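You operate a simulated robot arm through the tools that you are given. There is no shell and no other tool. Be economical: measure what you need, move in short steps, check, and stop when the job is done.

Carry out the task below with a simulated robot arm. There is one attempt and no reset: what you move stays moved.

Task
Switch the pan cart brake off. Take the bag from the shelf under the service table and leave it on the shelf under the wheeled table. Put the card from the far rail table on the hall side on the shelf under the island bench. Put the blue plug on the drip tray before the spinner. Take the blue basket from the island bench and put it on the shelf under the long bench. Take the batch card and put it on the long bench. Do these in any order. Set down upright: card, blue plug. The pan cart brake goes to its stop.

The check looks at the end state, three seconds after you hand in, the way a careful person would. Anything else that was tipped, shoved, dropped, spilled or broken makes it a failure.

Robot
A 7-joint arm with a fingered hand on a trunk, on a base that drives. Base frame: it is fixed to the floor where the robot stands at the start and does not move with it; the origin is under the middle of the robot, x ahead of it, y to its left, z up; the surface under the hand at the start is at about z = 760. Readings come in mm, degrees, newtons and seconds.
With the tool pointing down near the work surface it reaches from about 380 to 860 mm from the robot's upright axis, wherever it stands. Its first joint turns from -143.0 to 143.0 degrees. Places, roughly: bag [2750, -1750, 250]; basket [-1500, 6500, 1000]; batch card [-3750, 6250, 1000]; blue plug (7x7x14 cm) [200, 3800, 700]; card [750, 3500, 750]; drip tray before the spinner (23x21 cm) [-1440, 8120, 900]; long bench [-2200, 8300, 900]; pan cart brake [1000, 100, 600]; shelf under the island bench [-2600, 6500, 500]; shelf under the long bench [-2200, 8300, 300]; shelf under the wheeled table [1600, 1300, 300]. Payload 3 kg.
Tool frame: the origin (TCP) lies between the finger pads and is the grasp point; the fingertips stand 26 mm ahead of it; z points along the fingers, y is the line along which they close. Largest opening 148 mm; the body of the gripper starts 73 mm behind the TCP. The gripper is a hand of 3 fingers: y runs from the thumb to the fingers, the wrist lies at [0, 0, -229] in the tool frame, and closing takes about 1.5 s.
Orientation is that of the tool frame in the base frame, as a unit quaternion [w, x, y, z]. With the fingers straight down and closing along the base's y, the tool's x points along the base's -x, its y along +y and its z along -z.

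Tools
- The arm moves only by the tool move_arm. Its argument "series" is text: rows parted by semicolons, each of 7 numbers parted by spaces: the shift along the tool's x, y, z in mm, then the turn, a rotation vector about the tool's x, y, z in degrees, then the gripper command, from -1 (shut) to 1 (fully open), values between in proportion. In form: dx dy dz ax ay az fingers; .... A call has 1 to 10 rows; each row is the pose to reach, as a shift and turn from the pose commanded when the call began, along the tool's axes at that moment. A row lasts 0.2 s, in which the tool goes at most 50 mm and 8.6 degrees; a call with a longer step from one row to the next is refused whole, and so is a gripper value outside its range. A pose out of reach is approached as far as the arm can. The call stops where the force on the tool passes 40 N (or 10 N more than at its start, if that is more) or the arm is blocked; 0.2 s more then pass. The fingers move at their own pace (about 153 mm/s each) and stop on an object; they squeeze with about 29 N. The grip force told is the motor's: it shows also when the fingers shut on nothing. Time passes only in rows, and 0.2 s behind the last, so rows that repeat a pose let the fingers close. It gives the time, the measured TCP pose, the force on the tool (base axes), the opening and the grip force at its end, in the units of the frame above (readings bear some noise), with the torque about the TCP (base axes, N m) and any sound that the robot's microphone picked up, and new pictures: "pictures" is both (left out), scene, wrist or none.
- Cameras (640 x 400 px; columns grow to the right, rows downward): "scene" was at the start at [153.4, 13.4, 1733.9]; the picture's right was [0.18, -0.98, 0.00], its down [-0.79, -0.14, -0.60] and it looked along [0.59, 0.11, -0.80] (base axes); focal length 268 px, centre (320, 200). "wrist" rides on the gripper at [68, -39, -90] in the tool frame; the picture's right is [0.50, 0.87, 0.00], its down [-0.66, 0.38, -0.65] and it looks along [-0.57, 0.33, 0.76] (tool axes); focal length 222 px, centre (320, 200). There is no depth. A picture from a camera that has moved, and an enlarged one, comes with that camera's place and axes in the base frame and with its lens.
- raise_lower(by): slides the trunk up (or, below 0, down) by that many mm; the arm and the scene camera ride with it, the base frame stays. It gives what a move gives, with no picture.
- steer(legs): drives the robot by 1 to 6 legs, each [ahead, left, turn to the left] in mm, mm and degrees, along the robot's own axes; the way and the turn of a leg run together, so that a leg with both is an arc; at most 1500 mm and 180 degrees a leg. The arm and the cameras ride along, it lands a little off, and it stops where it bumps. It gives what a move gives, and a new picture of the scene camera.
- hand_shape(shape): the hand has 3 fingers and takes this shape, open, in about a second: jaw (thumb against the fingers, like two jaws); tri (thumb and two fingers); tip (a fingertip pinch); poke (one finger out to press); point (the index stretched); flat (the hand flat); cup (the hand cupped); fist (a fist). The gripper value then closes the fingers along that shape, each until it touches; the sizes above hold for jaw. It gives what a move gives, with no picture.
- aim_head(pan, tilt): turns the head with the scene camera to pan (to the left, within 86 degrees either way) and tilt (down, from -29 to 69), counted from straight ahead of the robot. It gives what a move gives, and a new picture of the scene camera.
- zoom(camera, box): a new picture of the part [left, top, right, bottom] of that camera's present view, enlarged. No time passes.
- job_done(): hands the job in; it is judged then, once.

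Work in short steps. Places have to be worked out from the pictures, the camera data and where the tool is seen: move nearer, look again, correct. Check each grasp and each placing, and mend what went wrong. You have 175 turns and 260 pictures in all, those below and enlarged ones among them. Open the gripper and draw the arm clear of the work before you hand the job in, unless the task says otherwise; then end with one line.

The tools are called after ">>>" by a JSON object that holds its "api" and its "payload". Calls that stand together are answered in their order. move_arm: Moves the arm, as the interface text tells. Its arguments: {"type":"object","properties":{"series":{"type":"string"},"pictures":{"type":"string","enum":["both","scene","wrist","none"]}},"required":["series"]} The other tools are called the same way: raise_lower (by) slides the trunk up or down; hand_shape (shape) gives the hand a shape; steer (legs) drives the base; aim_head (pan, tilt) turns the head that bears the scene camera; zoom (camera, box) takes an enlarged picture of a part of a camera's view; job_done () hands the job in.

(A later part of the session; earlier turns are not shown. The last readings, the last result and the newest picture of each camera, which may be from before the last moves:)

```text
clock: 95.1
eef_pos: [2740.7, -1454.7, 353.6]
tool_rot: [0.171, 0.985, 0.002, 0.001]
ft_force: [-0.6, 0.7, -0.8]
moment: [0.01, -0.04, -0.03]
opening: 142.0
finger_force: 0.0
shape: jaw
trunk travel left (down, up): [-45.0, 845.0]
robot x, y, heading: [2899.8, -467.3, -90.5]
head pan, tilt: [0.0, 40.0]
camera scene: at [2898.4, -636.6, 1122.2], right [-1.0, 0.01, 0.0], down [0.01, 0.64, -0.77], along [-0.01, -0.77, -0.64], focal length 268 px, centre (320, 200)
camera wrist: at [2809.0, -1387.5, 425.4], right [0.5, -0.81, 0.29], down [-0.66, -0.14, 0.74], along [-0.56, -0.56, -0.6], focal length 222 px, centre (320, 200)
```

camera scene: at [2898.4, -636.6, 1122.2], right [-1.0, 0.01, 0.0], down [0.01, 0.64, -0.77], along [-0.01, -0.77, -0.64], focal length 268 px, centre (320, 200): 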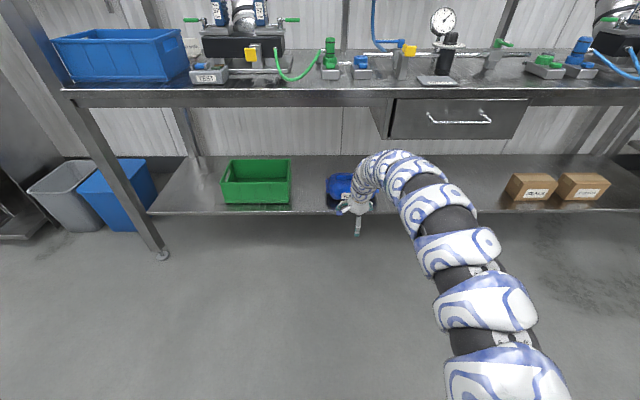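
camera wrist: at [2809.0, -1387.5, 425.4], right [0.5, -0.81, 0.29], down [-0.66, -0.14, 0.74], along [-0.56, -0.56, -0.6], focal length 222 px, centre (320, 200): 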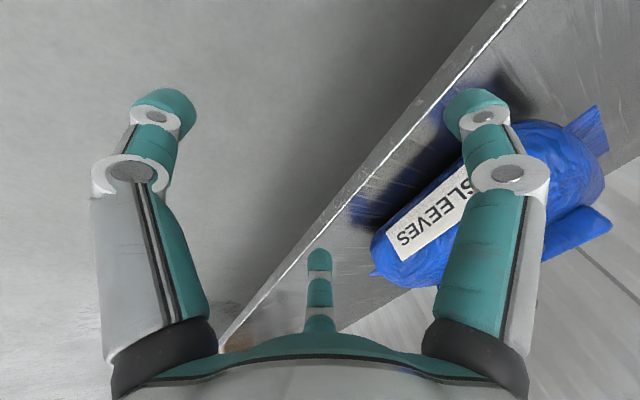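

Fingers must pass over the bag (top ≈ 420) with the arm staying under the lip (825). I test raising the hand by the arm itself while stretching it, with the trunk at its lowest.

>>> {"api": "raise_lower", "payload": {"by": -40}}

>>> {"api": "move_arm", "payload": {"series": "0 15 -35 0 0 0 1; 0 35 -65 0 0 0 1; 0 60 -95 0 0 0 1; 0 70 -110 0 0 0 1; 0 70 -110 0 0 0 1", "pictures": "scene"}}

>>> {"api": "aim_head", "payload": {"pan": 0, "tilt": 60}}

```text
clock: 95.9
eef_pos: [2742.0, -1455.2, 313.8]
tool_rot: [0.171, 0.985, 0.001, 0.001]
ft_force: [0.3, 0.9, 0.1]
moment: [0.0, 0.02, -0.02]
opening: 142.0
finger_force: 0.1
shape: jaw
trunk travel left (down, up): [-5.0, 885.0]
robot x, y, heading: [2895.1, -469.5, -90.3]
head pan, tilt: [0.0, 40.0]
```

```text
clock: 97.1
eef_pos: [2741.8, -1484.0, 440.7]
tool_rot: [0.172, 0.985, 0.001, 0.001]
ft_force: [0.1, -1.2, -0.3]
moment: [0.02, 0.02, -0.04]
opening: 142.1
finger_force: 0.1
shape: jaw
trunk travel left (down, up): [-5.0, 885.0]
robot x, y, heading: [2896.0, -468.0, -90.4]
head pan, tilt: [0.0, 40.0]
camera scene: at [2898.4, -636.5, 1082.2], right [-1.0, 0.01, 0.0], down [0.01, 0.64, -0.77], along [-0.01, -0.77, -0.64], focal length 268 px, centre (320, 200)
```

scene: 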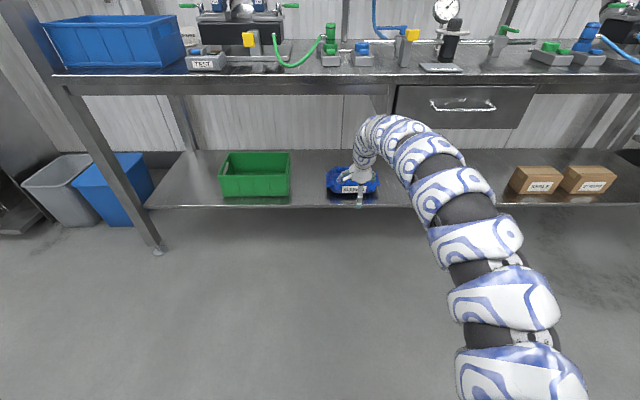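

```text
clock: 98.0
eef_pos: [2741.9, -1485.3, 439.5]
tool_rot: [0.171, 0.985, 0.002, 0.001]
ft_force: [-0.1, -0.2, 1.2]
moment: [0.02, 0.0, 0.02]
opening: 141.9
finger_force: 0.1
shape: jaw
trunk travel left (down, up): [-5.0, 885.0]
robot x, y, heading: [2898.9, -470.9, -90.6]
head pan, tilt: [0.0, 60.0]
camera scene: at [2898.5, -618.3, 1055.6], right [-1.0, 0.01, 0.0], down [0.01, 0.87, -0.5], along [0.0, -0.5, -0.87], focal length 268 px, centre (320, 200)
```

scene: 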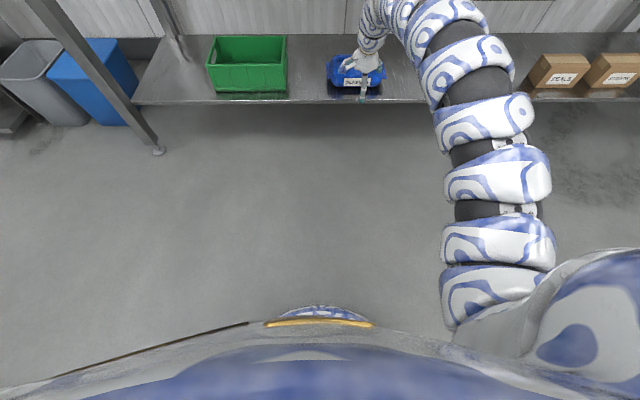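

This pose is reachable, but with a 20° tilt raised, the arm would touch the lip. I'll go in at 45° tilt (arm low), then rock the hand down over the bag. First take the 45° tilt out here.

>>> {"api": "move_arm", "payload": {"series": "-1 12 12 -6 0 0 1; -2 24 24 -12 0 0 1; -3 36 36 -18 0 0 1; -4 47 49 -25 0 0 1; -4 47 49 -25 0 0 1", "pictures": "both"}}

```text
clock: 99.2
eef_pos: [2737.6, -1546.0, 409.3]
tool_rot: [0.381, 0.924, 0.001, 0.002]
ft_force: [0.2, -0.2, 0.0]
moment: [-0.02, 0.02, 0.02]
opening: 141.8
finger_force: 0.2
shape: jaw
trunk travel left (down, up): [-5.0, 885.0]
robot x, y, heading: [2893.8, -475.9, -90.5]
head pan, tilt: [0.0, 60.0]
camera scene: at [2898.5, -618.2, 1055.5], right [-1.0, 0.01, 0.0], down [0.01, 0.87, -0.5], along [0.0, -0.5, -0.87], focal length 268 px, centre (320, 200)
camera wrist: at [2805.2, -1453.4, 447.2], right [0.5, -0.61, 0.61], down [-0.66, 0.19, 0.73], along [-0.56, -0.77, -0.31], focal length 222 px, centre (320, 200)
```

scene: 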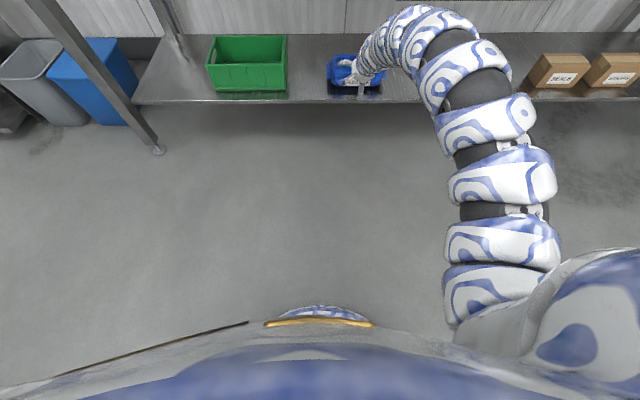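
wrist: 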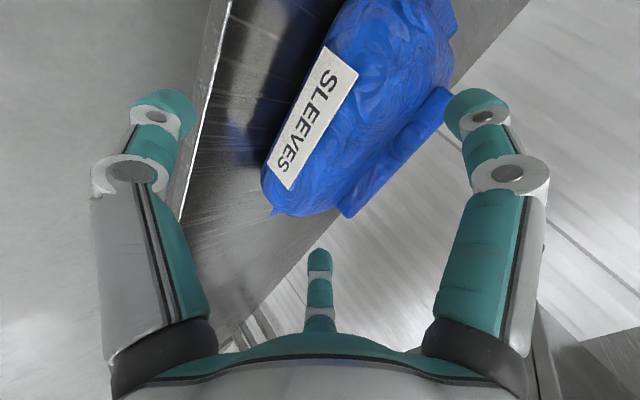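

Pose achieved exactly. The ridge on top of the bag may be a handle; enlarge.

>>> {"api": "zoom", "payload": {"camera": "wrist", "box": [240, 0, 480, 230]}}

>>> {"api": "zoom", "payload": {"camera": "scene", "box": [300, 30, 420, 110]}}

>>> {"api": "hand_shape", "payload": {"shape": "jaw"}}

```text
1.74 times, centred on (360, 115) of wrist
camera zoom: at [2805.2, -1453.4, 447.2], right [0.5, -0.61, 0.61], down [-0.66, 0.19, 0.73], along [-0.56, -0.77, -0.31], focal length 386 px, centre (250, 348)
```

zoom: 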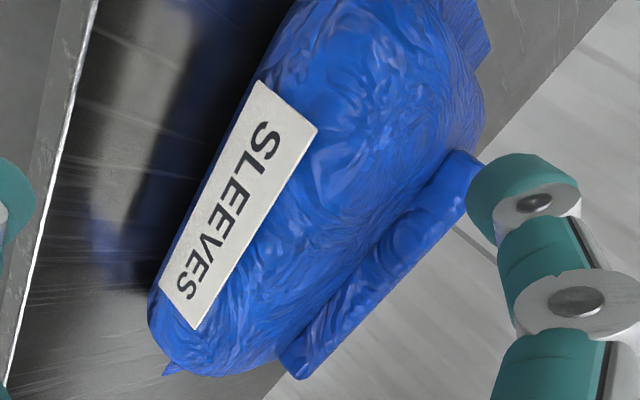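

```text
5.00 times, centred on (360, 70) of scene
camera zoom: at [2898.5, -618.2, 1055.5], right [-1.0, 0.01, 0.0], down [0.01, 0.87, -0.5], along [0.0, -0.5, -0.87], focal length 1338 px, centre (120, 850)
```

zoom: 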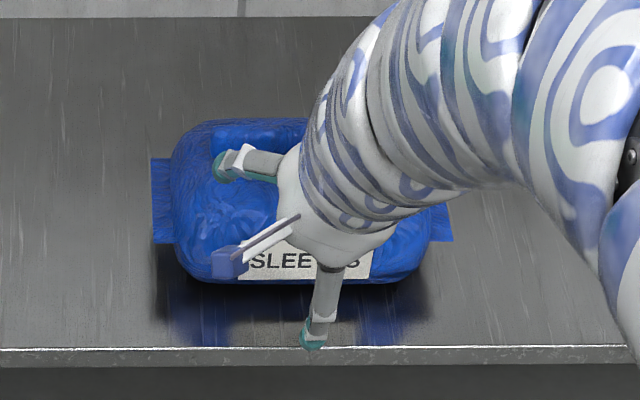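

```text
clock: 100.1
eef_pos: [2738.2, -1545.4, 409.3]
tool_rot: [0.38, 0.925, 0.002, 0.002]
ft_force: [0.9, -0.6, -0.6]
moment: [0.01, 0.0, -0.02]
opening: 148.2
finger_force: 0.1
shape: jaw
trunk travel left (down, up): [-5.0, 885.0]
robot x, y, heading: [2897.7, -468.9, -90.4]
head pan, tilt: [0.0, 60.0]
```

Let me look closer at the bag's top from the scene camera to find the fin and the back edge.

>>> {"api": "zoom", "payload": {"camera": "scene", "box": [322, 48, 392, 92]}}

```text
9.09 times, centred on (357, 70) of scene
camera zoom: at [2898.6, -618.2, 1055.5], right [-1.0, 0.01, 0.0], down [0.01, 0.87, -0.5], along [0.0, -0.5, -0.87], focal length 2432 px, centre (-16, 1382)
```

zoom: 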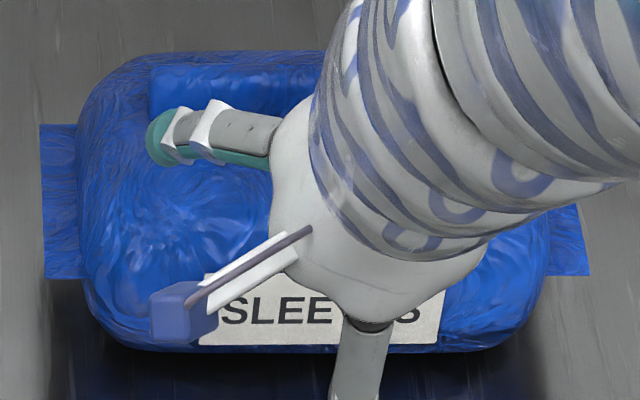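

The bag is ~142 mm wide (too tight for the jaw) but ~90 mm high. Plan: hook the shut fingertips behind the top fin, draw the bag forward until it overhangs the shelf edge, then pinch it top-to-bottom with the hand level. First shut the hand and raise slightly.

>>> {"api": "move_arm", "payload": {"series": "0 10 -10 0 0 0 -1; 0 20 -20 0 0 0 -1; 0 20 -20 0 0 0 -1; 0 20 -20 0 0 0 -1;0 20 -20 0 0 0 -1;0 20 -20 0 0 0 -1;0 20 -20 0 0 0 -1;0 20 -20 0 0 0 -1", "pictures": "none"}}

>>> {"api": "steer", "payload": {"legs": [[100, 0, 0]]}}

>>> {"api": "move_arm", "payload": {"series": "0 0 0 0 0 0 -1", "pictures": "wrist"}}

```text
clock: 101.9
eef_pos: [2737.7, -1545.5, 437.6]
tool_rot: [0.38, 0.925, 0.002, 0.002]
ft_force: [-0.3, 0.1, 0.7]
moment: [0.01, 0.01, -0.01]
opening: 0.3
finger_force: 28.9
shape: jaw
trunk travel left (down, up): [-5.0, 885.0]
robot x, y, heading: [2899.9, -472.1, -90.3]
head pan, tilt: [0.0, 60.0]
```

```text
clock: 103.0
eef_pos: [2736.1, -1645.7, 439.0]
tool_rot: [0.38, 0.925, 0.002, 0.001]
ft_force: [-1.0, 0.3, 0.3]
moment: [-0.01, 0.0, 0.04]
opening: 0.0
finger_force: 28.9
shape: jaw
trunk travel left (down, up): [-5.0, 885.0]
robot x, y, heading: [2900.7, -569.4, -90.5]
head pan, tilt: [0.0, 60.0]
camera scene: at [2897.6, -717.7, 1055.5], right [-1.0, 0.01, 0.0], down [0.01, 0.87, -0.5], along [0.0, -0.5, -0.87], focal length 268 px, centre (320, 200)
```

scene: 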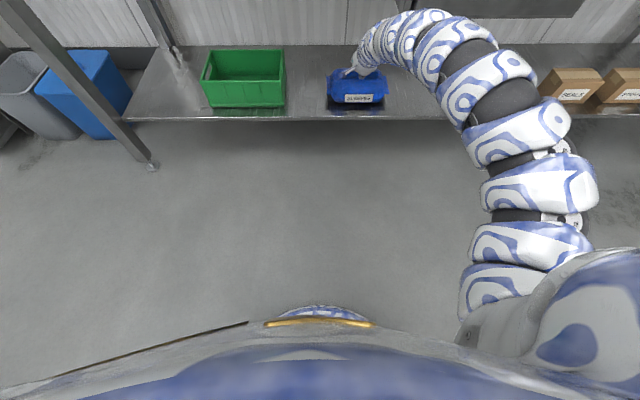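

```text
clock: 103.4
eef_pos: [2736.3, -1645.3, 438.4]
tool_rot: [0.38, 0.925, 0.002, 0.002]
ft_force: [0.4, 0.5, 0.0]
moment: [0.01, -0.02, -0.01]
opening: 0.0
finger_force: 28.9
shape: jaw
trunk travel left (down, up): [-5.0, 885.0]
robot x, y, heading: [2897.8, -567.0, -90.2]
head pan, tilt: [0.0, 60.0]
camera wrist: at [2804.1, -1553.3, 475.9], right [0.5, -0.61, 0.61], down [-0.66, 0.19, 0.73], along [-0.56, -0.77, -0.31], focal length 222 px, centre (320, 200)
```

wrist: 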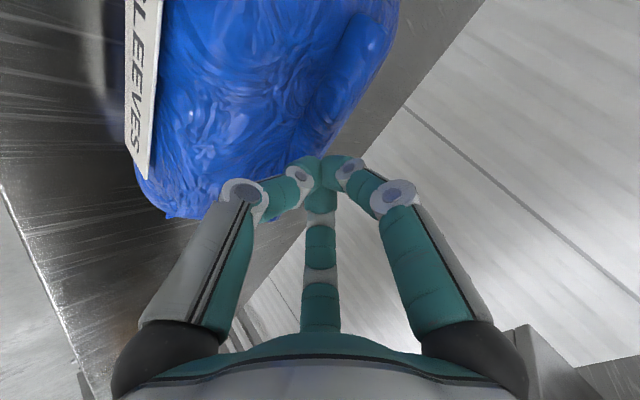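

Good view of the top; zoom.

>>> {"api": "zoom", "payload": {"camera": "wrist", "box": [120, 0, 440, 200]}}

```text
2.00 times, centred on (280, 100) of wrist
camera zoom: at [2804.1, -1553.3, 475.9], right [0.5, -0.61, 0.61], down [-0.66, 0.19, 0.73], along [-0.56, -0.77, -0.31], focal length 444 px, centre (400, 400)
```

zoom: 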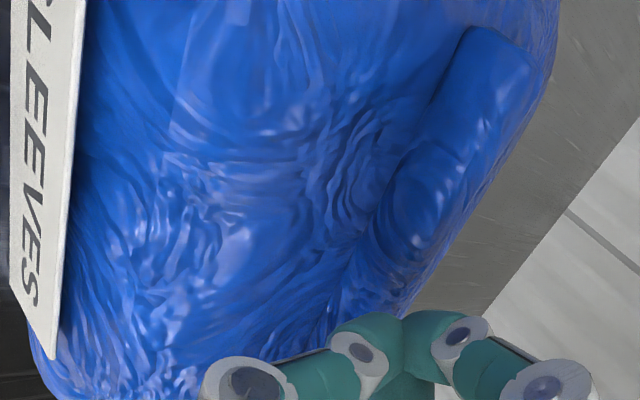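

The fin is centred at y≈−1671, top ≈402. I move the tip beyond it and down behind it.

>>> {"api": "steer", "payload": {"legs": [[65, 0, 0]]}}

>>> {"api": "move_arm", "payload": {"series": "0 -7 7 0 0 0 -1; 0 -14 14 0 0 0 -1; 0 -20 20 0 0 0 -1; 0 -25 25 0 0 0 -1; 0 -25 25 0 0 0 -1", "pictures": "wrist"}}

```text
clock: 104.4
eef_pos: [2736.1, -1710.0, 438.5]
tool_rot: [0.381, 0.925, 0.002, 0.002]
ft_force: [1.1, -0.1, 0.8]
moment: [-0.02, 0.0, 0.01]
opening: 0.2
finger_force: 28.5
shape: jaw
trunk travel left (down, up): [-5.0, 885.0]
robot x, y, heading: [2897.3, -633.2, -90.2]
head pan, tilt: [0.0, 60.0]
camera scene: at [2897.1, -782.3, 1055.5], right [-1.0, 0.01, 0.0], down [0.01, 0.87, -0.5], along [0.0, -0.5, -0.87], focal length 268 px, centre (320, 200)
```

scene: 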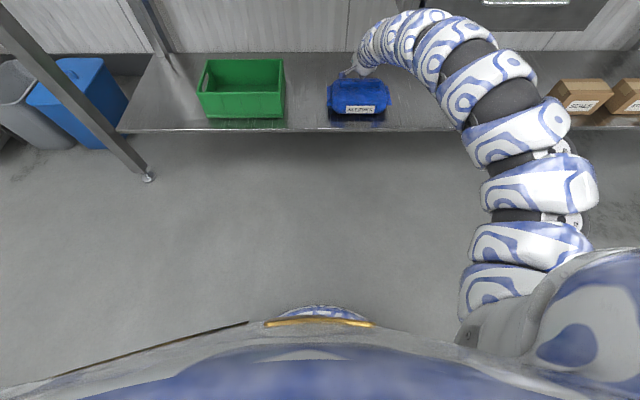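

```text
clock: 105.3
eef_pos: [2738.3, -1713.8, 419.2]
tool_rot: [0.388, 0.922, 0.002, 0.002]
ft_force: [0.1, -1.7, 25.4]
moment: [0.68, 0.0, 0.0]
opening: 0.0
finger_force: 29.0
shape: jaw
trunk travel left (down, up): [-5.0, 885.0]
robot x, y, heading: [2898.3, -633.1, -90.6]
head pan, tilt: [0.0, 60.0]
stopped in row 4: the force on the tool passed its limit at 48 N (the readings are from after the stop); the commanded pose is now the measured one
camera wrist: at [2804.3, -1621.1, 455.6], right [0.5, -0.6, 0.62], down [-0.66, 0.2, 0.73], along [-0.56, -0.77, -0.3], focal length 222 px, centre (320, 200)
```

wrist: 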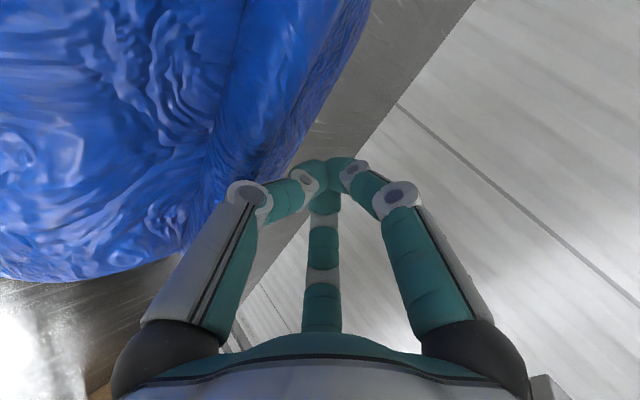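

Touching the bag's top at tip z≈400. I lift a bit, go 28 mm farther back and down, to hook over the back edge itself.

>>> {"api": "move_arm", "payload": {"series": "0 8 -8 0 0 0 -1; 0 18 2 0 0 0 -1; 0 28 12 0 0 0 -1; 0 23 17 0 0 0 -1; 0 18 22 0 0 0 -1; 0 13 27 0 0 0 -1; 0 8 32 0 0 0 -1; 0 3 37 0 0 0 -1", "pictures": "wrist"}}

```text
clock: 107.1
eef_pos: [2737.3, -1741.0, 396.4]
tool_rot: [0.387, 0.922, 0.001, 0.001]
ft_force: [-0.1, -4.0, 25.7]
moment: [1.24, 0.06, 0.0]
opening: 0.0
finger_force: 29.0
shape: jaw
trunk travel left (down, up): [-5.0, 885.0]
robot x, y, heading: [2899.2, -635.3, -90.6]
head pan, tilt: [0.0, 60.0]
camera wrist: at [2804.5, -1649.5, 432.1], right [0.5, -0.6, 0.62], down [-0.66, 0.2, 0.73], along [-0.56, -0.77, -0.3], focal length 222 px, centre (320, 200)
```

wrist: 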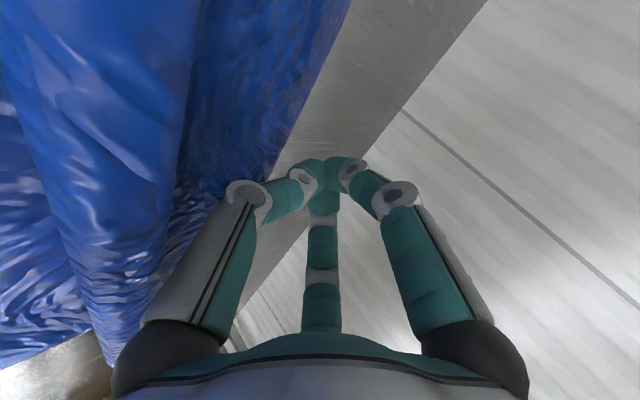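

The tip is past the back edge. I pull back 40 mm with the base and see whether the bag follows.

>>> {"api": "steer", "payload": {"legs": [[-40, 0, 0]]}}

>>> {"api": "zoom", "payload": {"camera": "scene", "box": [290, 50, 430, 140]}}

```text
clock: 108.0
eef_pos: [2737.9, -1700.0, 395.4]
tool_rot: [0.387, 0.922, 0.002, 0.001]
ft_force: [1.0, -3.3, 36.4]
moment: [1.47, 0.01, -0.06]
opening: 0.0
finger_force: 29.3
shape: jaw
trunk travel left (down, up): [-5.0, 885.0]
robot x, y, heading: [2900.6, -594.6, -90.6]
head pan, tilt: [0.0, 60.0]
camera scene: at [2897.8, -739.2, 1056.1], right [-1.0, 0.01, 0.0], down [0.01, 0.86, -0.5], along [-0.01, -0.5, -0.86], focal length 268 px, centre (320, 200)
```

scene: 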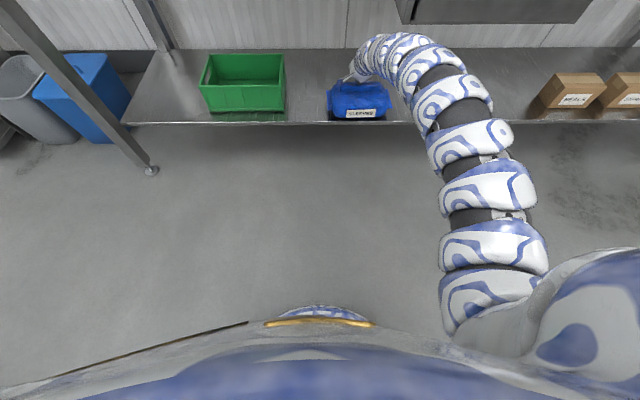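

```text
4.44 times, centred on (360, 95) of scene
camera zoom: at [2897.8, -739.2, 1056.1], right [-1.0, 0.01, 0.0], down [0.01, 0.86, -0.5], along [-0.01, -0.5, -0.86], focal length 1189 px, centre (142, 667)
```

zoom: 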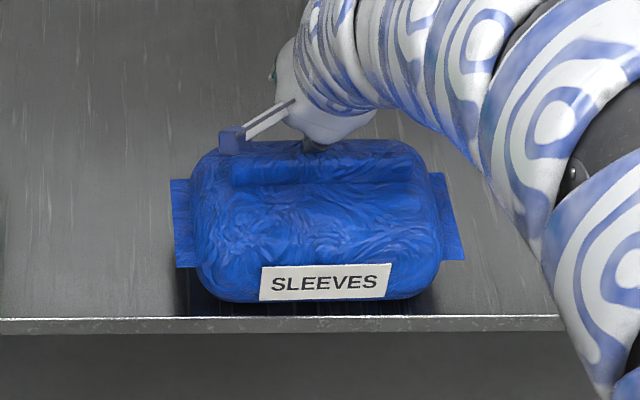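

The bag follows. I pull a further 35 mm and 25 mm.

>>> {"api": "steer", "payload": {"legs": [[-35, 0, 0]]}}

>>> {"api": "zoom", "payload": {"camera": "scene", "box": [290, 50, 430, 140]}}

```text
clock: 108.8
eef_pos: [2737.6, -1666.6, 395.3]
tool_rot: [0.388, 0.922, 0.002, 0.002]
ft_force: [-0.3, -2.9, 25.3]
moment: [0.78, 0.01, -0.07]
opening: 0.0
finger_force: 29.4
shape: jaw
trunk travel left (down, up): [-5.0, 885.0]
robot x, y, heading: [2898.5, -555.0, -90.4]
head pan, tilt: [0.0, 60.0]
camera scene: at [2898.0, -704.4, 1055.9], right [-1.0, 0.01, 0.0], down [0.01, 0.86, -0.5], along [0.0, -0.5, -0.87], focal length 268 px, centre (320, 200)
```

scene: 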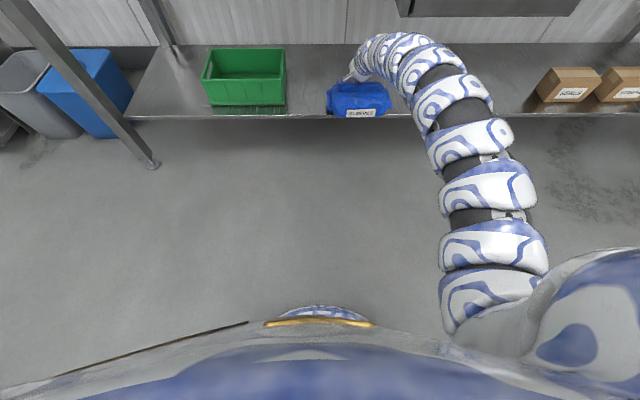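

```text
4.44 times, centred on (360, 95) of scene
camera zoom: at [2898.0, -704.4, 1055.9], right [-1.0, 0.01, 0.0], down [0.01, 0.86, -0.5], along [0.0, -0.5, -0.87], focal length 1189 px, centre (142, 667)
```

zoom: 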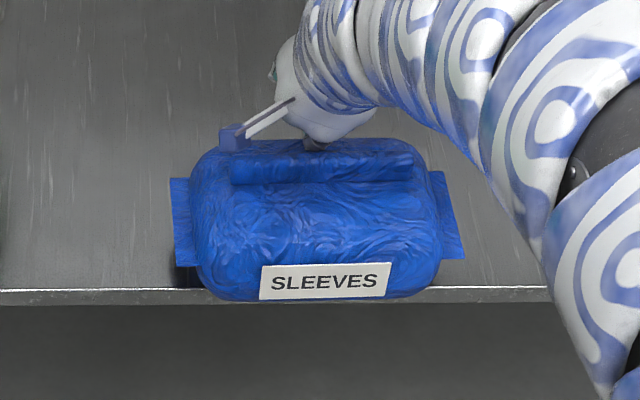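

The front now just overhangs. Another 33 mm.

>>> {"api": "steer", "payload": {"legs": [[-33, 0, 0]]}}

>>> {"api": "zoom", "payload": {"camera": "scene", "box": [290, 50, 430, 140]}}

```text
clock: 109.7
eef_pos: [2738.8, -1633.1, 395.6]
tool_rot: [0.388, 0.922, 0.002, 0.002]
ft_force: [0.7, -2.8, 17.5]
moment: [0.55, 0.02, 0.0]
opening: 0.0
finger_force: 28.6
shape: jaw
trunk travel left (down, up): [-5.0, 885.0]
robot x, y, heading: [2898.9, -526.8, -90.5]
head pan, tilt: [0.0, 60.0]
camera scene: at [2898.2, -671.8, 1055.8], right [-1.0, 0.01, 0.0], down [0.01, 0.87, -0.5], along [0.0, -0.5, -0.87], focal length 268 px, centre (320, 200)
```

scene: 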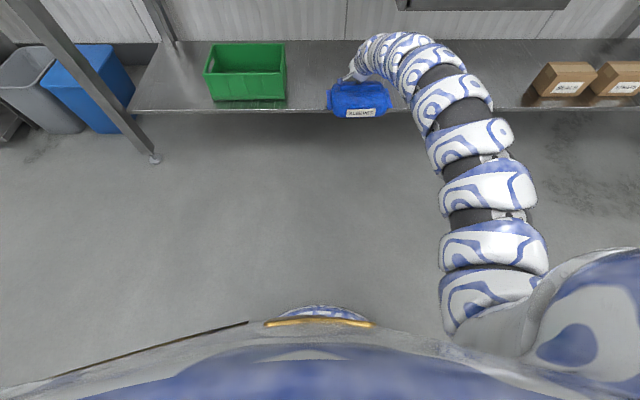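

```text
4.44 times, centred on (360, 95) of scene
camera zoom: at [2898.2, -671.8, 1055.8], right [-1.0, 0.01, 0.0], down [0.01, 0.87, -0.5], along [0.0, -0.5, -0.87], focal length 1189 px, centre (142, 667)
```

zoom: 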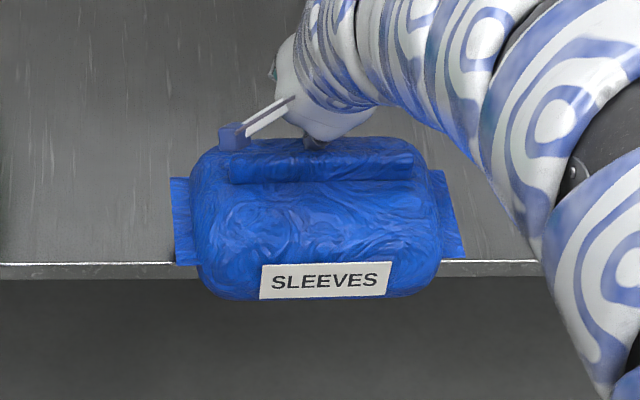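

Overhang ≈ 50 mm, centre still supported. I draw it 9 mm more, then lift the tip off and back away.

>>> {"api": "steer", "payload": {"legs": [[-9, 0, 0]]}}

>>> {"api": "move_arm", "payload": {"series": "0 10 -10 0 0 0 -1; 0 25 -25 0 0 0 -1; 0 40 -40 0 0 0 -1; 0 40 -40 0 0 0 -1", "pictures": "none"}}

>>> {"api": "steer", "payload": {"legs": [[-330, 0, 0]]}}

>>> {"api": "zoom", "payload": {"camera": "scene", "box": [290, 0, 430, 90]}}

```text
clock: 110.4
eef_pos: [2739.6, -1624.5, 396.0]
tool_rot: [0.388, 0.921, 0.002, 0.003]
ft_force: [-1.1, -2.6, 13.8]
moment: [0.49, 0.02, -0.01]
opening: 0.0
finger_force: 29.2
shape: jaw
trunk travel left (down, up): [-5.0, 885.0]
robot x, y, heading: [2902.7, -520.0, -90.5]
head pan, tilt: [0.0, 60.0]
camera scene: at [2898.3, -663.2, 1055.7], right [-1.0, 0.01, 0.0], down [0.01, 0.87, -0.5], along [0.0, -0.5, -0.87], focal length 268 px, centre (320, 200)
```

scene: 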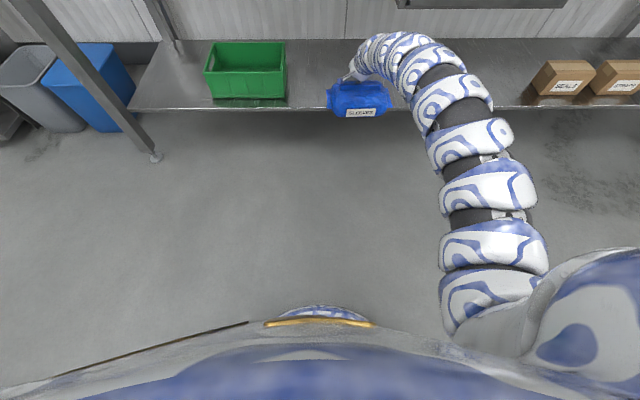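

```text
clock: 111.4
eef_pos: [2739.0, -1624.6, 451.5]
tool_rot: [0.389, 0.921, 0.002, 0.003]
ft_force: [0.9, 0.2, 0.0]
moment: [-0.02, 0.02, -0.02]
opening: 0.1
finger_force: 28.9
shape: jaw
trunk travel left (down, up): [-5.0, 885.0]
robot x, y, heading: [2897.2, -519.3, -90.5]
head pan, tilt: [0.0, 60.0]
```

```text
clock: 113.6
eef_pos: [2742.9, -1292.3, 451.8]
tool_rot: [0.389, 0.921, 0.001, 0.003]
ft_force: [-0.5, 0.1, -0.6]
moment: [0.0, 0.02, -0.01]
opening: 0.0
finger_force: 28.9
shape: jaw
trunk travel left (down, up): [-5.0, 885.0]
robot x, y, heading: [2905.1, -184.1, -90.4]
head pan, tilt: [0.0, 60.0]
camera scene: at [2901.1, -331.8, 1055.5], right [-1.0, 0.01, 0.0], down [0.01, 0.87, -0.5], along [0.0, -0.5, -0.87], focal length 268 px, centre (320, 200)
```

scene: 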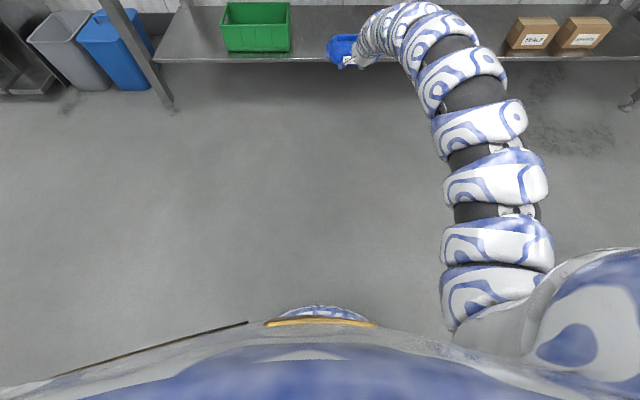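

```text
4.44 times, centred on (360, 45) of scene
camera zoom: at [2901.1, -331.8, 1055.5], right [-1.0, 0.01, 0.0], down [0.01, 0.87, -0.5], along [0.0, -0.5, -0.87], focal length 1189 px, centre (142, 889)
```

zoom: 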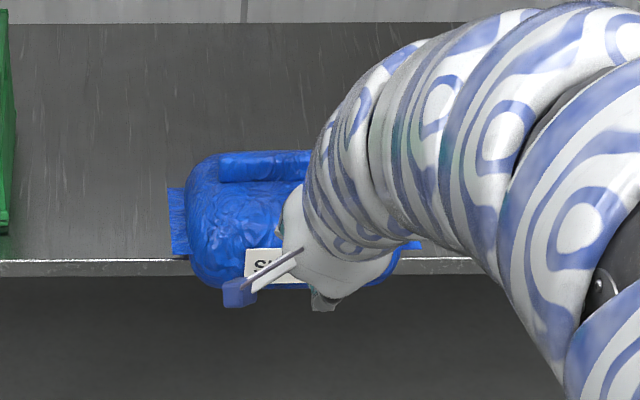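

Bag rests stably, overhanging. I level the hand (fingers forward, closing vertically) at z≈340 and open it.

>>> {"api": "move_arm", "payload": {"series": "0 -14 13 -7.5 0 0 1; 0 -27 26 -15 0 0 1; 0 -40 39 -22.5 0 0 1; 0 -54 52 -30 0 0 1; 0 -67 65 -37 0 0 1; 0 -80 78 -44 0 0 1; 0 -80 78 -44 0 0 1", "pictures": "both"}}

>>> {"api": "hand_shape", "payload": {"shape": "jaw"}}

```text
clock: 115.2
eef_pos: [2743.1, -1291.3, 341.5]
tool_rot: [0.706, 0.708, 0.0, 0.003]
ft_force: [0.4, 0.3, -0.2]
moment: [0.0, 0.0, -0.02]
opening: 148.0
finger_force: 0.0
shape: jaw
trunk travel left (down, up): [-5.0, 885.0]
robot x, y, heading: [2902.3, -185.2, -90.5]
head pan, tilt: [0.0, 60.0]
camera scene: at [2901.2, -331.9, 1055.6], right [-1.0, 0.01, 0.0], down [0.01, 0.87, -0.5], along [0.0, -0.5, -0.87], focal length 268 px, centre (320, 200)
camera wrist: at [2811.1, -1200.8, 302.2], right [0.5, 0.0, 0.87], down [-0.66, 0.65, 0.38], along [-0.56, -0.76, 0.32], focal length 222 px, centre (320, 200)
```

scene: 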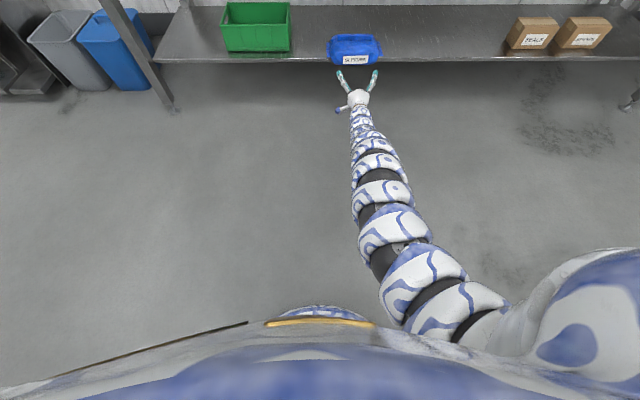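
wrist: 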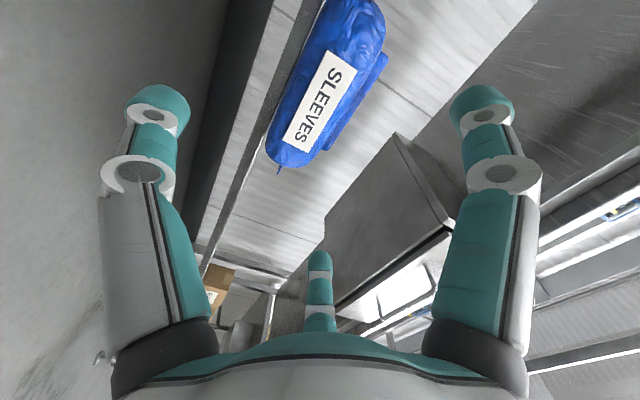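

```text
clock: 116.1
eef_pos: [2743.3, -1292.5, 340.4]
tool_rot: [0.705, 0.709, 0.0, 0.002]
ft_force: [-0.4, -0.1, 0.7]
moment: [0.04, 0.0, -0.01]
opening: 148.0
finger_force: 0.1
shape: jaw
trunk travel left (down, up): [-5.0, 885.0]
robot x, y, heading: [2903.1, -182.4, -90.7]
head pan, tilt: [0.0, 60.0]
```

The arm is straight and low now. Label is at (2738, −1478, 346). I advance 150 mm and check.

>>> {"api": "steer", "payload": {"legs": [[150, 0, 0]]}}

>>> {"api": "move_arm", "payload": {"series": "0 0 0 0 0 0 1", "pictures": "wrist"}}

>>> {"api": "zoom", "payload": {"camera": "scene", "box": [290, 20, 430, 110]}}

```text
clock: 117.5
eef_pos: [2742.0, -1442.8, 339.5]
tool_rot: [0.705, 0.709, 0.0, 0.003]
ft_force: [0.3, 0.7, 0.3]
moment: [0.0, -0.02, 0.01]
opening: 148.0
finger_force: 0.1
shape: jaw
trunk travel left (down, up): [-5.0, 885.0]
robot x, y, heading: [2901.6, -337.4, -90.2]
head pan, tilt: [0.0, 60.0]
camera scene: at [2900.0, -482.9, 1055.5], right [-1.0, 0.01, 0.0], down [0.01, 0.87, -0.5], along [0.0, -0.5, -0.87], focal length 268 px, centre (320, 200)
```

scene: 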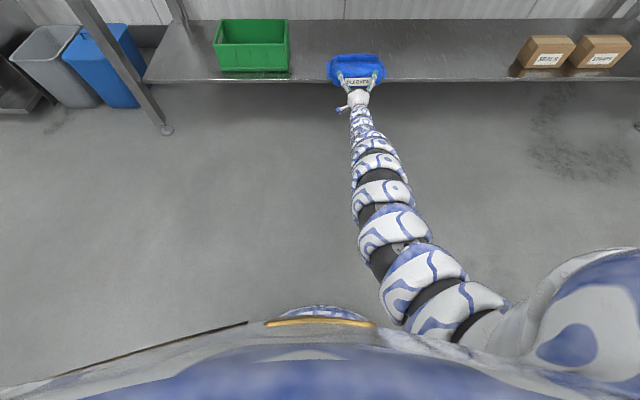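

```text
clock: 117.9
eef_pos: [2743.2, -1442.5, 339.8]
tool_rot: [0.705, 0.709, 0.0, 0.002]
ft_force: [0.8, 0.1, -0.2]
moment: [-0.01, -0.01, 0.01]
opening: 147.7
finger_force: 0.0
shape: jaw
trunk travel left (down, up): [-5.0, 885.0]
robot x, y, heading: [2902.0, -332.8, -90.5]
head pan, tilt: [0.0, 60.0]
camera wrist: at [2809.8, -1352.0, 302.3], right [0.5, 0.0, 0.87], down [-0.66, 0.65, 0.38], along [-0.56, -0.76, 0.32], focal length 222 px, centre (320, 200)
```

wrist: 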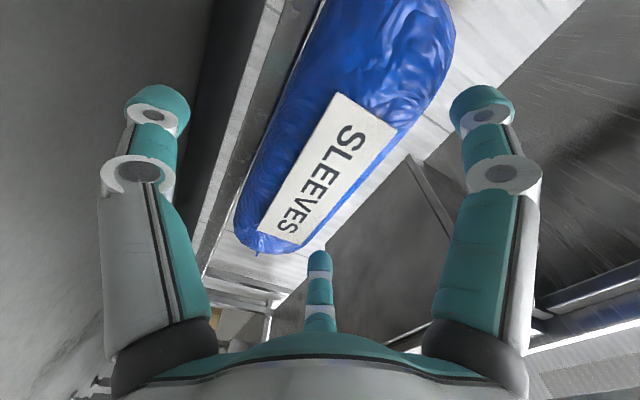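

```text
4.44 times, centred on (360, 65) of scene
camera zoom: at [2900.0, -482.9, 1055.5], right [-1.0, 0.01, 0.0], down [0.01, 0.87, -0.5], along [0.0, -0.5, -0.87], focal length 1189 px, centre (142, 800)
```

zoom: 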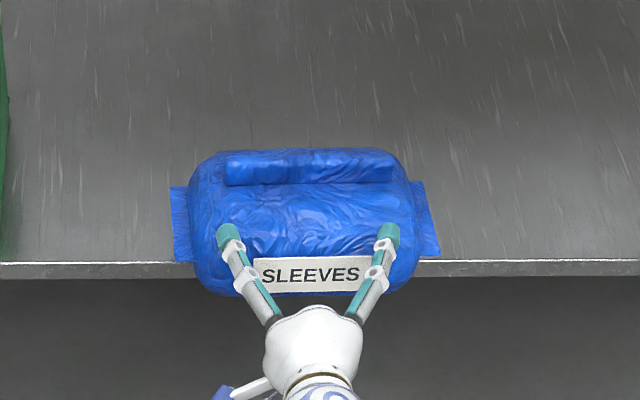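

The hand is a three-finger chuck: thumb 74 below, two fingers 37 above the TCP and spread sideways. I raise 21 mm so the bag (≈296–383) fits, then advance 60 mm.

>>> {"api": "raise_lower", "payload": {"by": 21}}

>>> {"api": "steer", "payload": {"legs": [[35, 0, 0]]}}

>>> {"api": "zoom", "payload": {"camera": "scene", "box": [290, 30, 430, 120]}}

>>> {"api": "move_arm", "payload": {"series": "0 0 0 0 0 0 1", "pictures": "wrist"}}

```text
clock: 118.6
eef_pos: [2742.9, -1443.1, 361.5]
tool_rot: [0.706, 0.709, 0.0, 0.004]
ft_force: [0.6, -0.5, 0.6]
moment: [0.01, 0.01, 0.01]
opening: 148.0
finger_force: 0.0
shape: jaw
trunk travel left (down, up): [-26.0, 864.0]
robot x, y, heading: [2899.9, -334.3, -90.7]
head pan, tilt: [0.0, 60.0]
```

```text
clock: 119.4
eef_pos: [2741.5, -1479.0, 361.3]
tool_rot: [0.705, 0.709, 0.001, 0.003]
ft_force: [-0.9, -0.4, 0.0]
moment: [-0.04, 0.0, 0.02]
opening: 148.0
finger_force: 0.1
shape: jaw
trunk travel left (down, up): [-26.0, 864.0]
robot x, y, heading: [2904.0, -371.6, -90.7]
head pan, tilt: [0.0, 60.0]
camera scene: at [2899.8, -518.2, 1076.5], right [-1.0, 0.01, 0.0], down [0.01, 0.87, -0.5], along [0.0, -0.5, -0.87], focal length 268 px, centre (320, 200)
```

scene: 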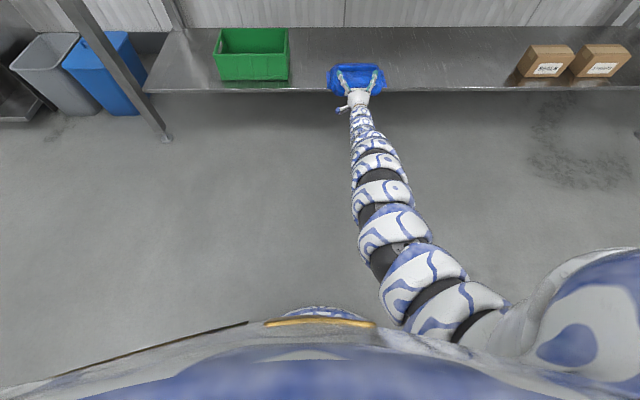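

```text
4.44 times, centred on (360, 75) of scene
camera zoom: at [2899.8, -518.2, 1076.5], right [-1.0, 0.01, 0.0], down [0.01, 0.87, -0.5], along [0.0, -0.5, -0.87], focal length 1189 px, centre (142, 756)
```

zoom: 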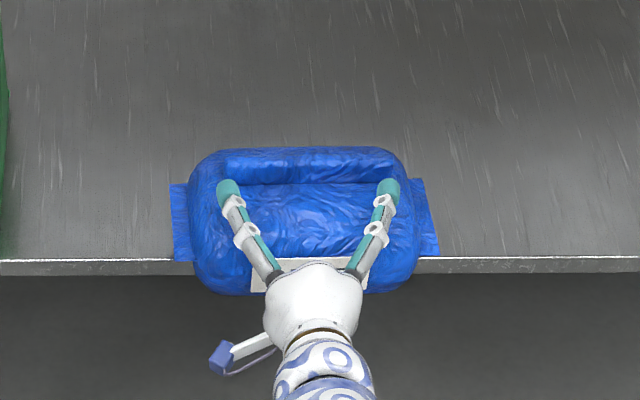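

```text
clock: 119.8
eef_pos: [2742.7, -1479.0, 361.2]
tool_rot: [0.705, 0.709, 0.001, 0.003]
ft_force: [0.8, 0.5, 0.1]
moment: [0.01, -0.04, 0.01]
opening: 148.0
finger_force: 0.0
shape: jaw
trunk travel left (down, up): [-26.0, 864.0]
robot x, y, heading: [2902.0, -372.9, -90.7]
head pan, tilt: [0.0, 60.0]
camera wrist: at [2809.2, -1387.4, 323.3], right [0.5, 0.0, 0.87], down [-0.66, 0.65, 0.38], along [-0.56, -0.76, 0.32], focal length 222 px, centre (320, 200)
```

wrist: 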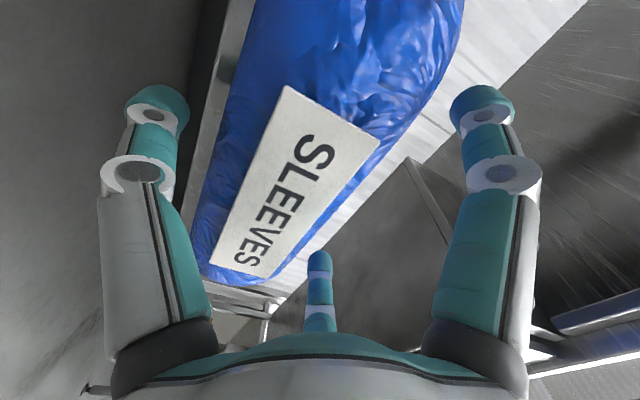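

No contact. Advance 24 mm more and close.

>>> {"api": "steer", "payload": {"legs": [[24, 0, 0]]}}

>>> {"api": "move_arm", "payload": {"series": "0 0 0 0 0 0 0.5;0 0 0 0 0 0 0;0 0 0 0 0 0 -0.5;0 0 0 0 0 0 -1;0 0 0 0 0 0 -1;0 0 0 0 0 0 -1;0 0 0 0 0 0 -1;0 0 0 0 0 0 -1", "pictures": "wrist"}}

>>> {"api": "zoom", "payload": {"camera": "scene", "box": [290, 30, 430, 120]}}

```text
clock: 120.6
eef_pos: [2741.9, -1502.7, 361.1]
tool_rot: [0.705, 0.709, 0.0, 0.003]
ft_force: [0.4, 0.2, -1.2]
moment: [0.0, 0.0, -0.01]
opening: 148.1
finger_force: 0.1
shape: jaw
trunk travel left (down, up): [-26.0, 864.0]
robot x, y, heading: [2899.5, -397.1, -90.6]
head pan, tilt: [0.0, 60.0]
camera scene: at [2899.6, -542.3, 1076.5], right [-1.0, 0.01, 0.0], down [0.01, 0.87, -0.5], along [0.0, -0.5, -0.87], focal length 268 px, centre (320, 200)
```

scene: 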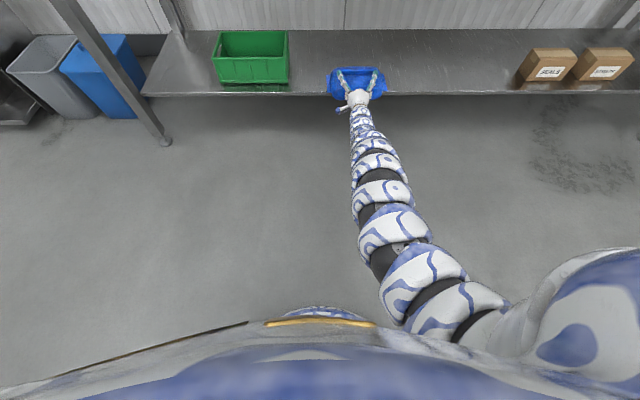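

```text
clock: 122.4
eef_pos: [2741.2, -1502.9, 360.1]
tool_rot: [0.705, 0.71, 0.0, 0.004]
ft_force: [0.0, 0.3, -0.1]
moment: [0.22, -0.02, 0.01]
opening: 76.2
finger_force: 28.9
shape: jaw
trunk travel left (down, up): [-26.0, 864.0]
robot x, y, heading: [2901.2, -396.3, -90.3]
head pan, tilt: [0.0, 60.0]
camera wrist: at [2809.0, -1411.5, 322.6], right [0.5, 0.0, 0.87], down [-0.66, 0.65, 0.38], along [-0.56, -0.76, 0.32], focal length 222 px, centre (320, 200)
```

wrist: 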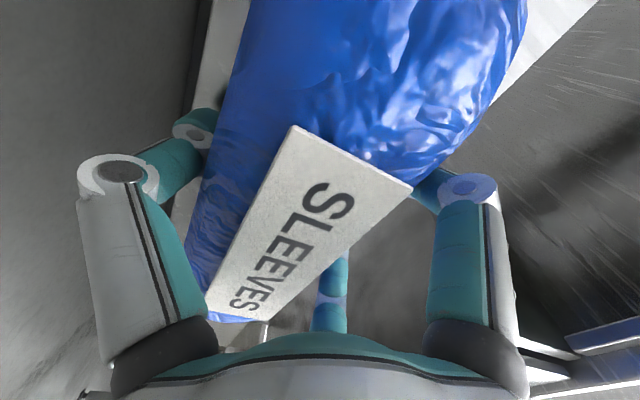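

```text
4.44 times, centred on (360, 75) of scene
camera zoom: at [2899.5, -542.9, 1076.4], right [-1.0, 0.01, 0.0], down [0.01, 0.87, -0.5], along [0.0, -0.5, -0.87], focal length 1189 px, centre (142, 756)
```

zoom: 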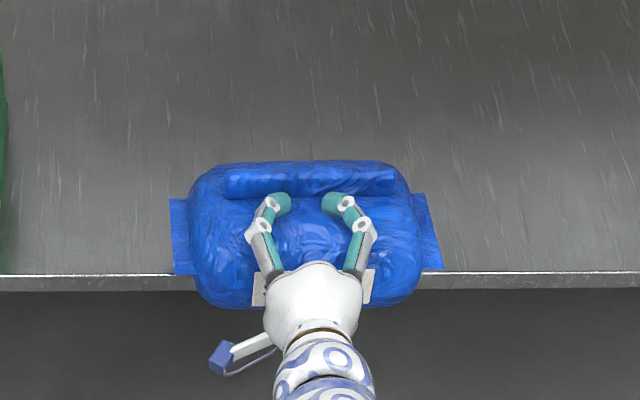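

Gripped at 76 mm. Lift 20 mm and check.

>>> {"api": "raise_lower", "payload": {"by": 25}}

>>> {"api": "move_arm", "payload": {"series": "0 0 0 0 0 0 -1;0 0 0 0 0 0 -1", "pictures": "scene"}}

>>> {"api": "zoom", "payload": {"camera": "scene", "box": [290, 30, 430, 120]}}

```text
clock: 123.2
eef_pos: [2741.4, -1502.2, 384.6]
tool_rot: [0.704, 0.71, 0.0, 0.003]
ft_force: [0.1, 0.7, -5.7]
moment: [0.23, 0.0, -0.03]
opening: 76.0
finger_force: 29.4
shape: jaw
trunk travel left (down, up): [-51.0, 839.0]
robot x, y, heading: [2898.8, -396.6, -90.5]
head pan, tilt: [0.0, 60.0]
```

```text
clock: 123.8
eef_pos: [2741.5, -1502.2, 384.3]
tool_rot: [0.705, 0.709, 0.001, 0.003]
ft_force: [-0.6, 0.2, -6.3]
moment: [0.22, -0.02, -0.02]
opening: 76.2
finger_force: 28.9
shape: jaw
trunk travel left (down, up): [-51.0, 839.0]
robot x, y, heading: [2902.9, -397.9, -90.7]
head pan, tilt: [0.0, 60.0]
camera scene: at [2899.5, -542.9, 1101.4], right [-1.0, 0.01, 0.0], down [0.01, 0.87, -0.5], along [0.0, -0.5, -0.87], focal length 268 px, centre (320, 200)
```

scene: 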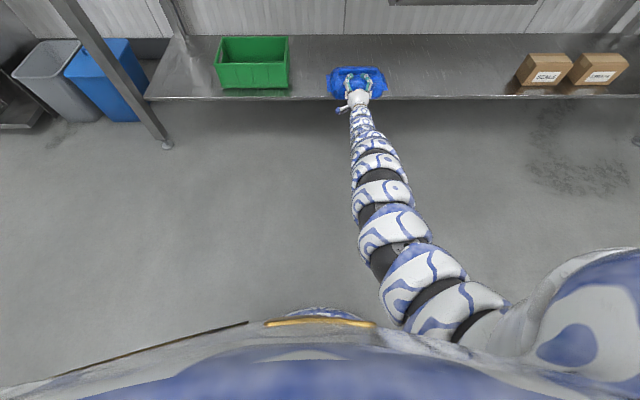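

```text
4.44 times, centred on (360, 75) of scene
camera zoom: at [2899.5, -542.9, 1101.4], right [-1.0, 0.01, 0.0], down [0.01, 0.87, -0.5], along [0.0, -0.5, -0.87], focal length 1189 px, centre (142, 756)
```

zoom: 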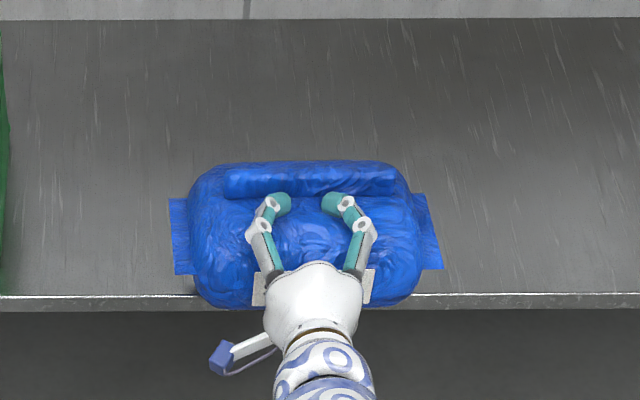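

The bag is held rigidly (≈6 N). I back out with it and raise a little, then draw the arm in.

>>> {"api": "steer", "payload": {"legs": [[-350, 0, 0]]}}

>>> {"api": "raise_lower", "payload": {"by": 200}}

>>> {"api": "move_arm", "payload": {"series": "0 0 -40 0 0 0 -1;0 0 -80 0 0 0 -1;0 0 -120 0 0 0 -1;0 0 -160 0 0 0 -1;0 0 -200 0 0 0 -1;0 0 -240 0 0 0 -1;0 0 -280 0 0 0 -1;0 0 -320 0 0 0 -1", "pictures": "scene"}}

```text
clock: 126.0
eef_pos: [2744.3, -1151.7, 385.4]
tool_rot: [0.705, 0.71, 0.0, 0.003]
ft_force: [-0.2, -0.5, -6.2]
moment: [0.27, -0.02, -0.03]
opening: 76.2
finger_force: 29.2
shape: jaw
trunk travel left (down, up): [-51.0, 839.0]
robot x, y, heading: [2900.9, -42.1, -90.6]
head pan, tilt: [0.0, 60.0]
camera scene: at [2902.3, -192.4, 1101.4], right [-1.0, 0.01, 0.0], down [0.01, 0.87, -0.5], along [0.0, -0.5, -0.87], focal length 268 px, centre (320, 200)
```

scene: 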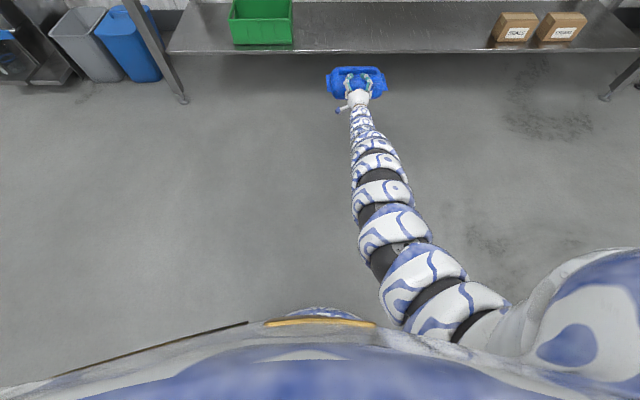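

```text
clock: 128.2
eef_pos: [2743.0, -1151.0, 584.7]
tool_rot: [0.704, 0.71, 0.0, 0.002]
ft_force: [-0.6, 0.5, -5.7]
moment: [0.21, -0.04, -0.01]
opening: 76.0
finger_force: 28.8
shape: jaw
trunk travel left (down, up): [-251.0, 639.0]
robot x, y, heading: [2899.2, -46.5, -90.6]
head pan, tilt: [0.0, 60.0]
```

```text
clock: 130.0
eef_pos: [2753.6, -925.6, 497.1]
tool_rot: [0.705, 0.709, 0.0, 0.002]
ft_force: [0.2, -0.3, -6.2]
moment: [0.23, 0.0, -0.02]
opening: 73.9
finger_force: 28.8
shape: jaw
out of reach, approached as far as the arm can: row 4, 5, 6, 7, 8
trunk travel left (down, up): [-251.0, 639.0]
robot x, y, heading: [2902.9, -43.4, -90.7]
head pan, tilt: [0.0, 60.0]
camera scene: at [2902.0, -192.4, 1301.4], right [-1.0, 0.01, 0.0], down [0.01, 0.87, -0.5], along [0.0, -0.5, -0.87], focal length 268 px, centre (320, 200)
```

scene: 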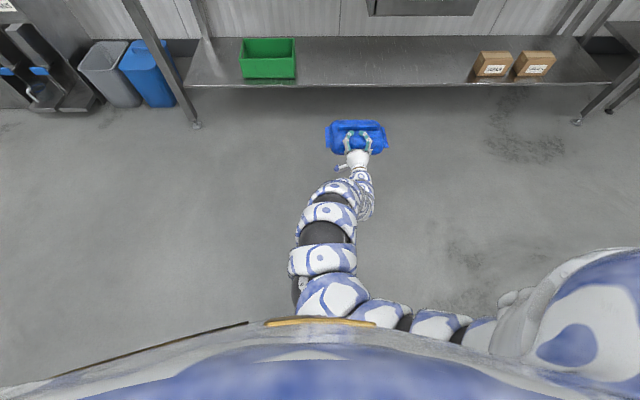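

Arm drawn in. I shift to x≈2600 and turn right through west to face +y, then look at the wheeled table.

>>> {"api": "steer", "payload": {"legs": [[0, -280, 0], [0, 0, -90], [0, 0, -90]]}}

>>> {"api": "aim_head", "payload": {"pan": 50, "tilt": 35}}

```text
clock: 139.6
eef_pos: [2789.7, 835.1, 496.5]
tool_rot: [0.003, 0.006, 0.709, 0.705]
ft_force: [0.3, -0.1, -5.8]
moment: [-0.27, 0.01, 0.03]
opening: 73.7
finger_force: 29.1
shape: jaw
trunk travel left (down, up): [-251.0, 639.0]
robot x, y, heading: [2624.9, -38.0, 88.6]
head pan, tilt: [0.0, 60.0]
camera scene: at [2629.4, 104.4, 1301.4], right [1.0, -0.03, 0.0], down [-0.02, -0.87, -0.5], along [0.01, 0.5, -0.87], focal length 268 px, centre (320, 200)
```

scene: 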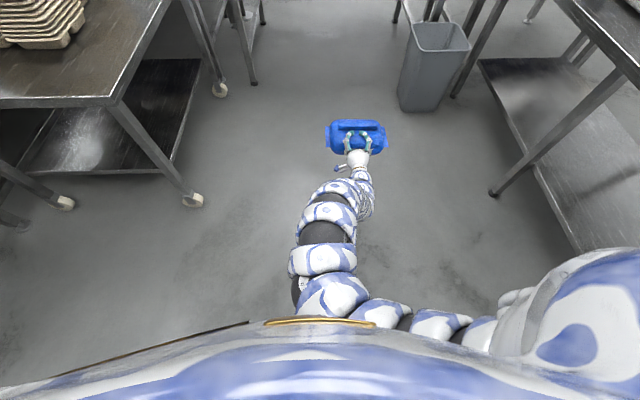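

```text
clock: 140.8
eef_pos: [2790.6, 835.7, 495.7]
tool_rot: [0.002, 0.005, 0.709, 0.705]
ft_force: [0.8, 0.5, -5.8]
moment: [-0.26, 0.05, -0.03]
opening: 73.7
finger_force: 28.9
shape: jaw
trunk travel left (down, up): [-251.0, 639.0]
robot x, y, heading: [2622.9, -45.4, 88.4]
head pan, tilt: [50.0, 35.0]
camera scene: at [2561.8, 96.1, 1335.7], right [0.66, 0.75, 0.0], down [0.43, -0.38, -0.82], along [-0.61, 0.54, -0.57], focal length 268 px, centre (320, 200)
```

scene: 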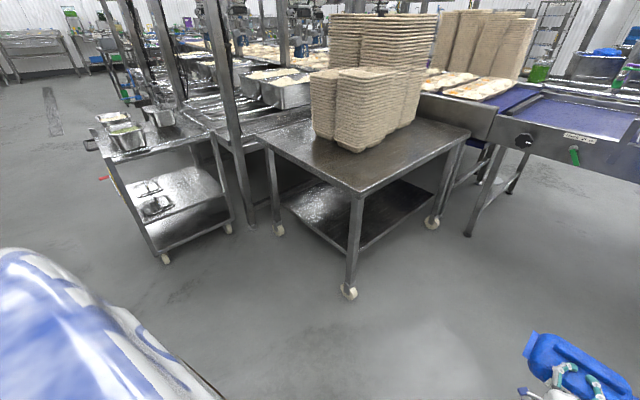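

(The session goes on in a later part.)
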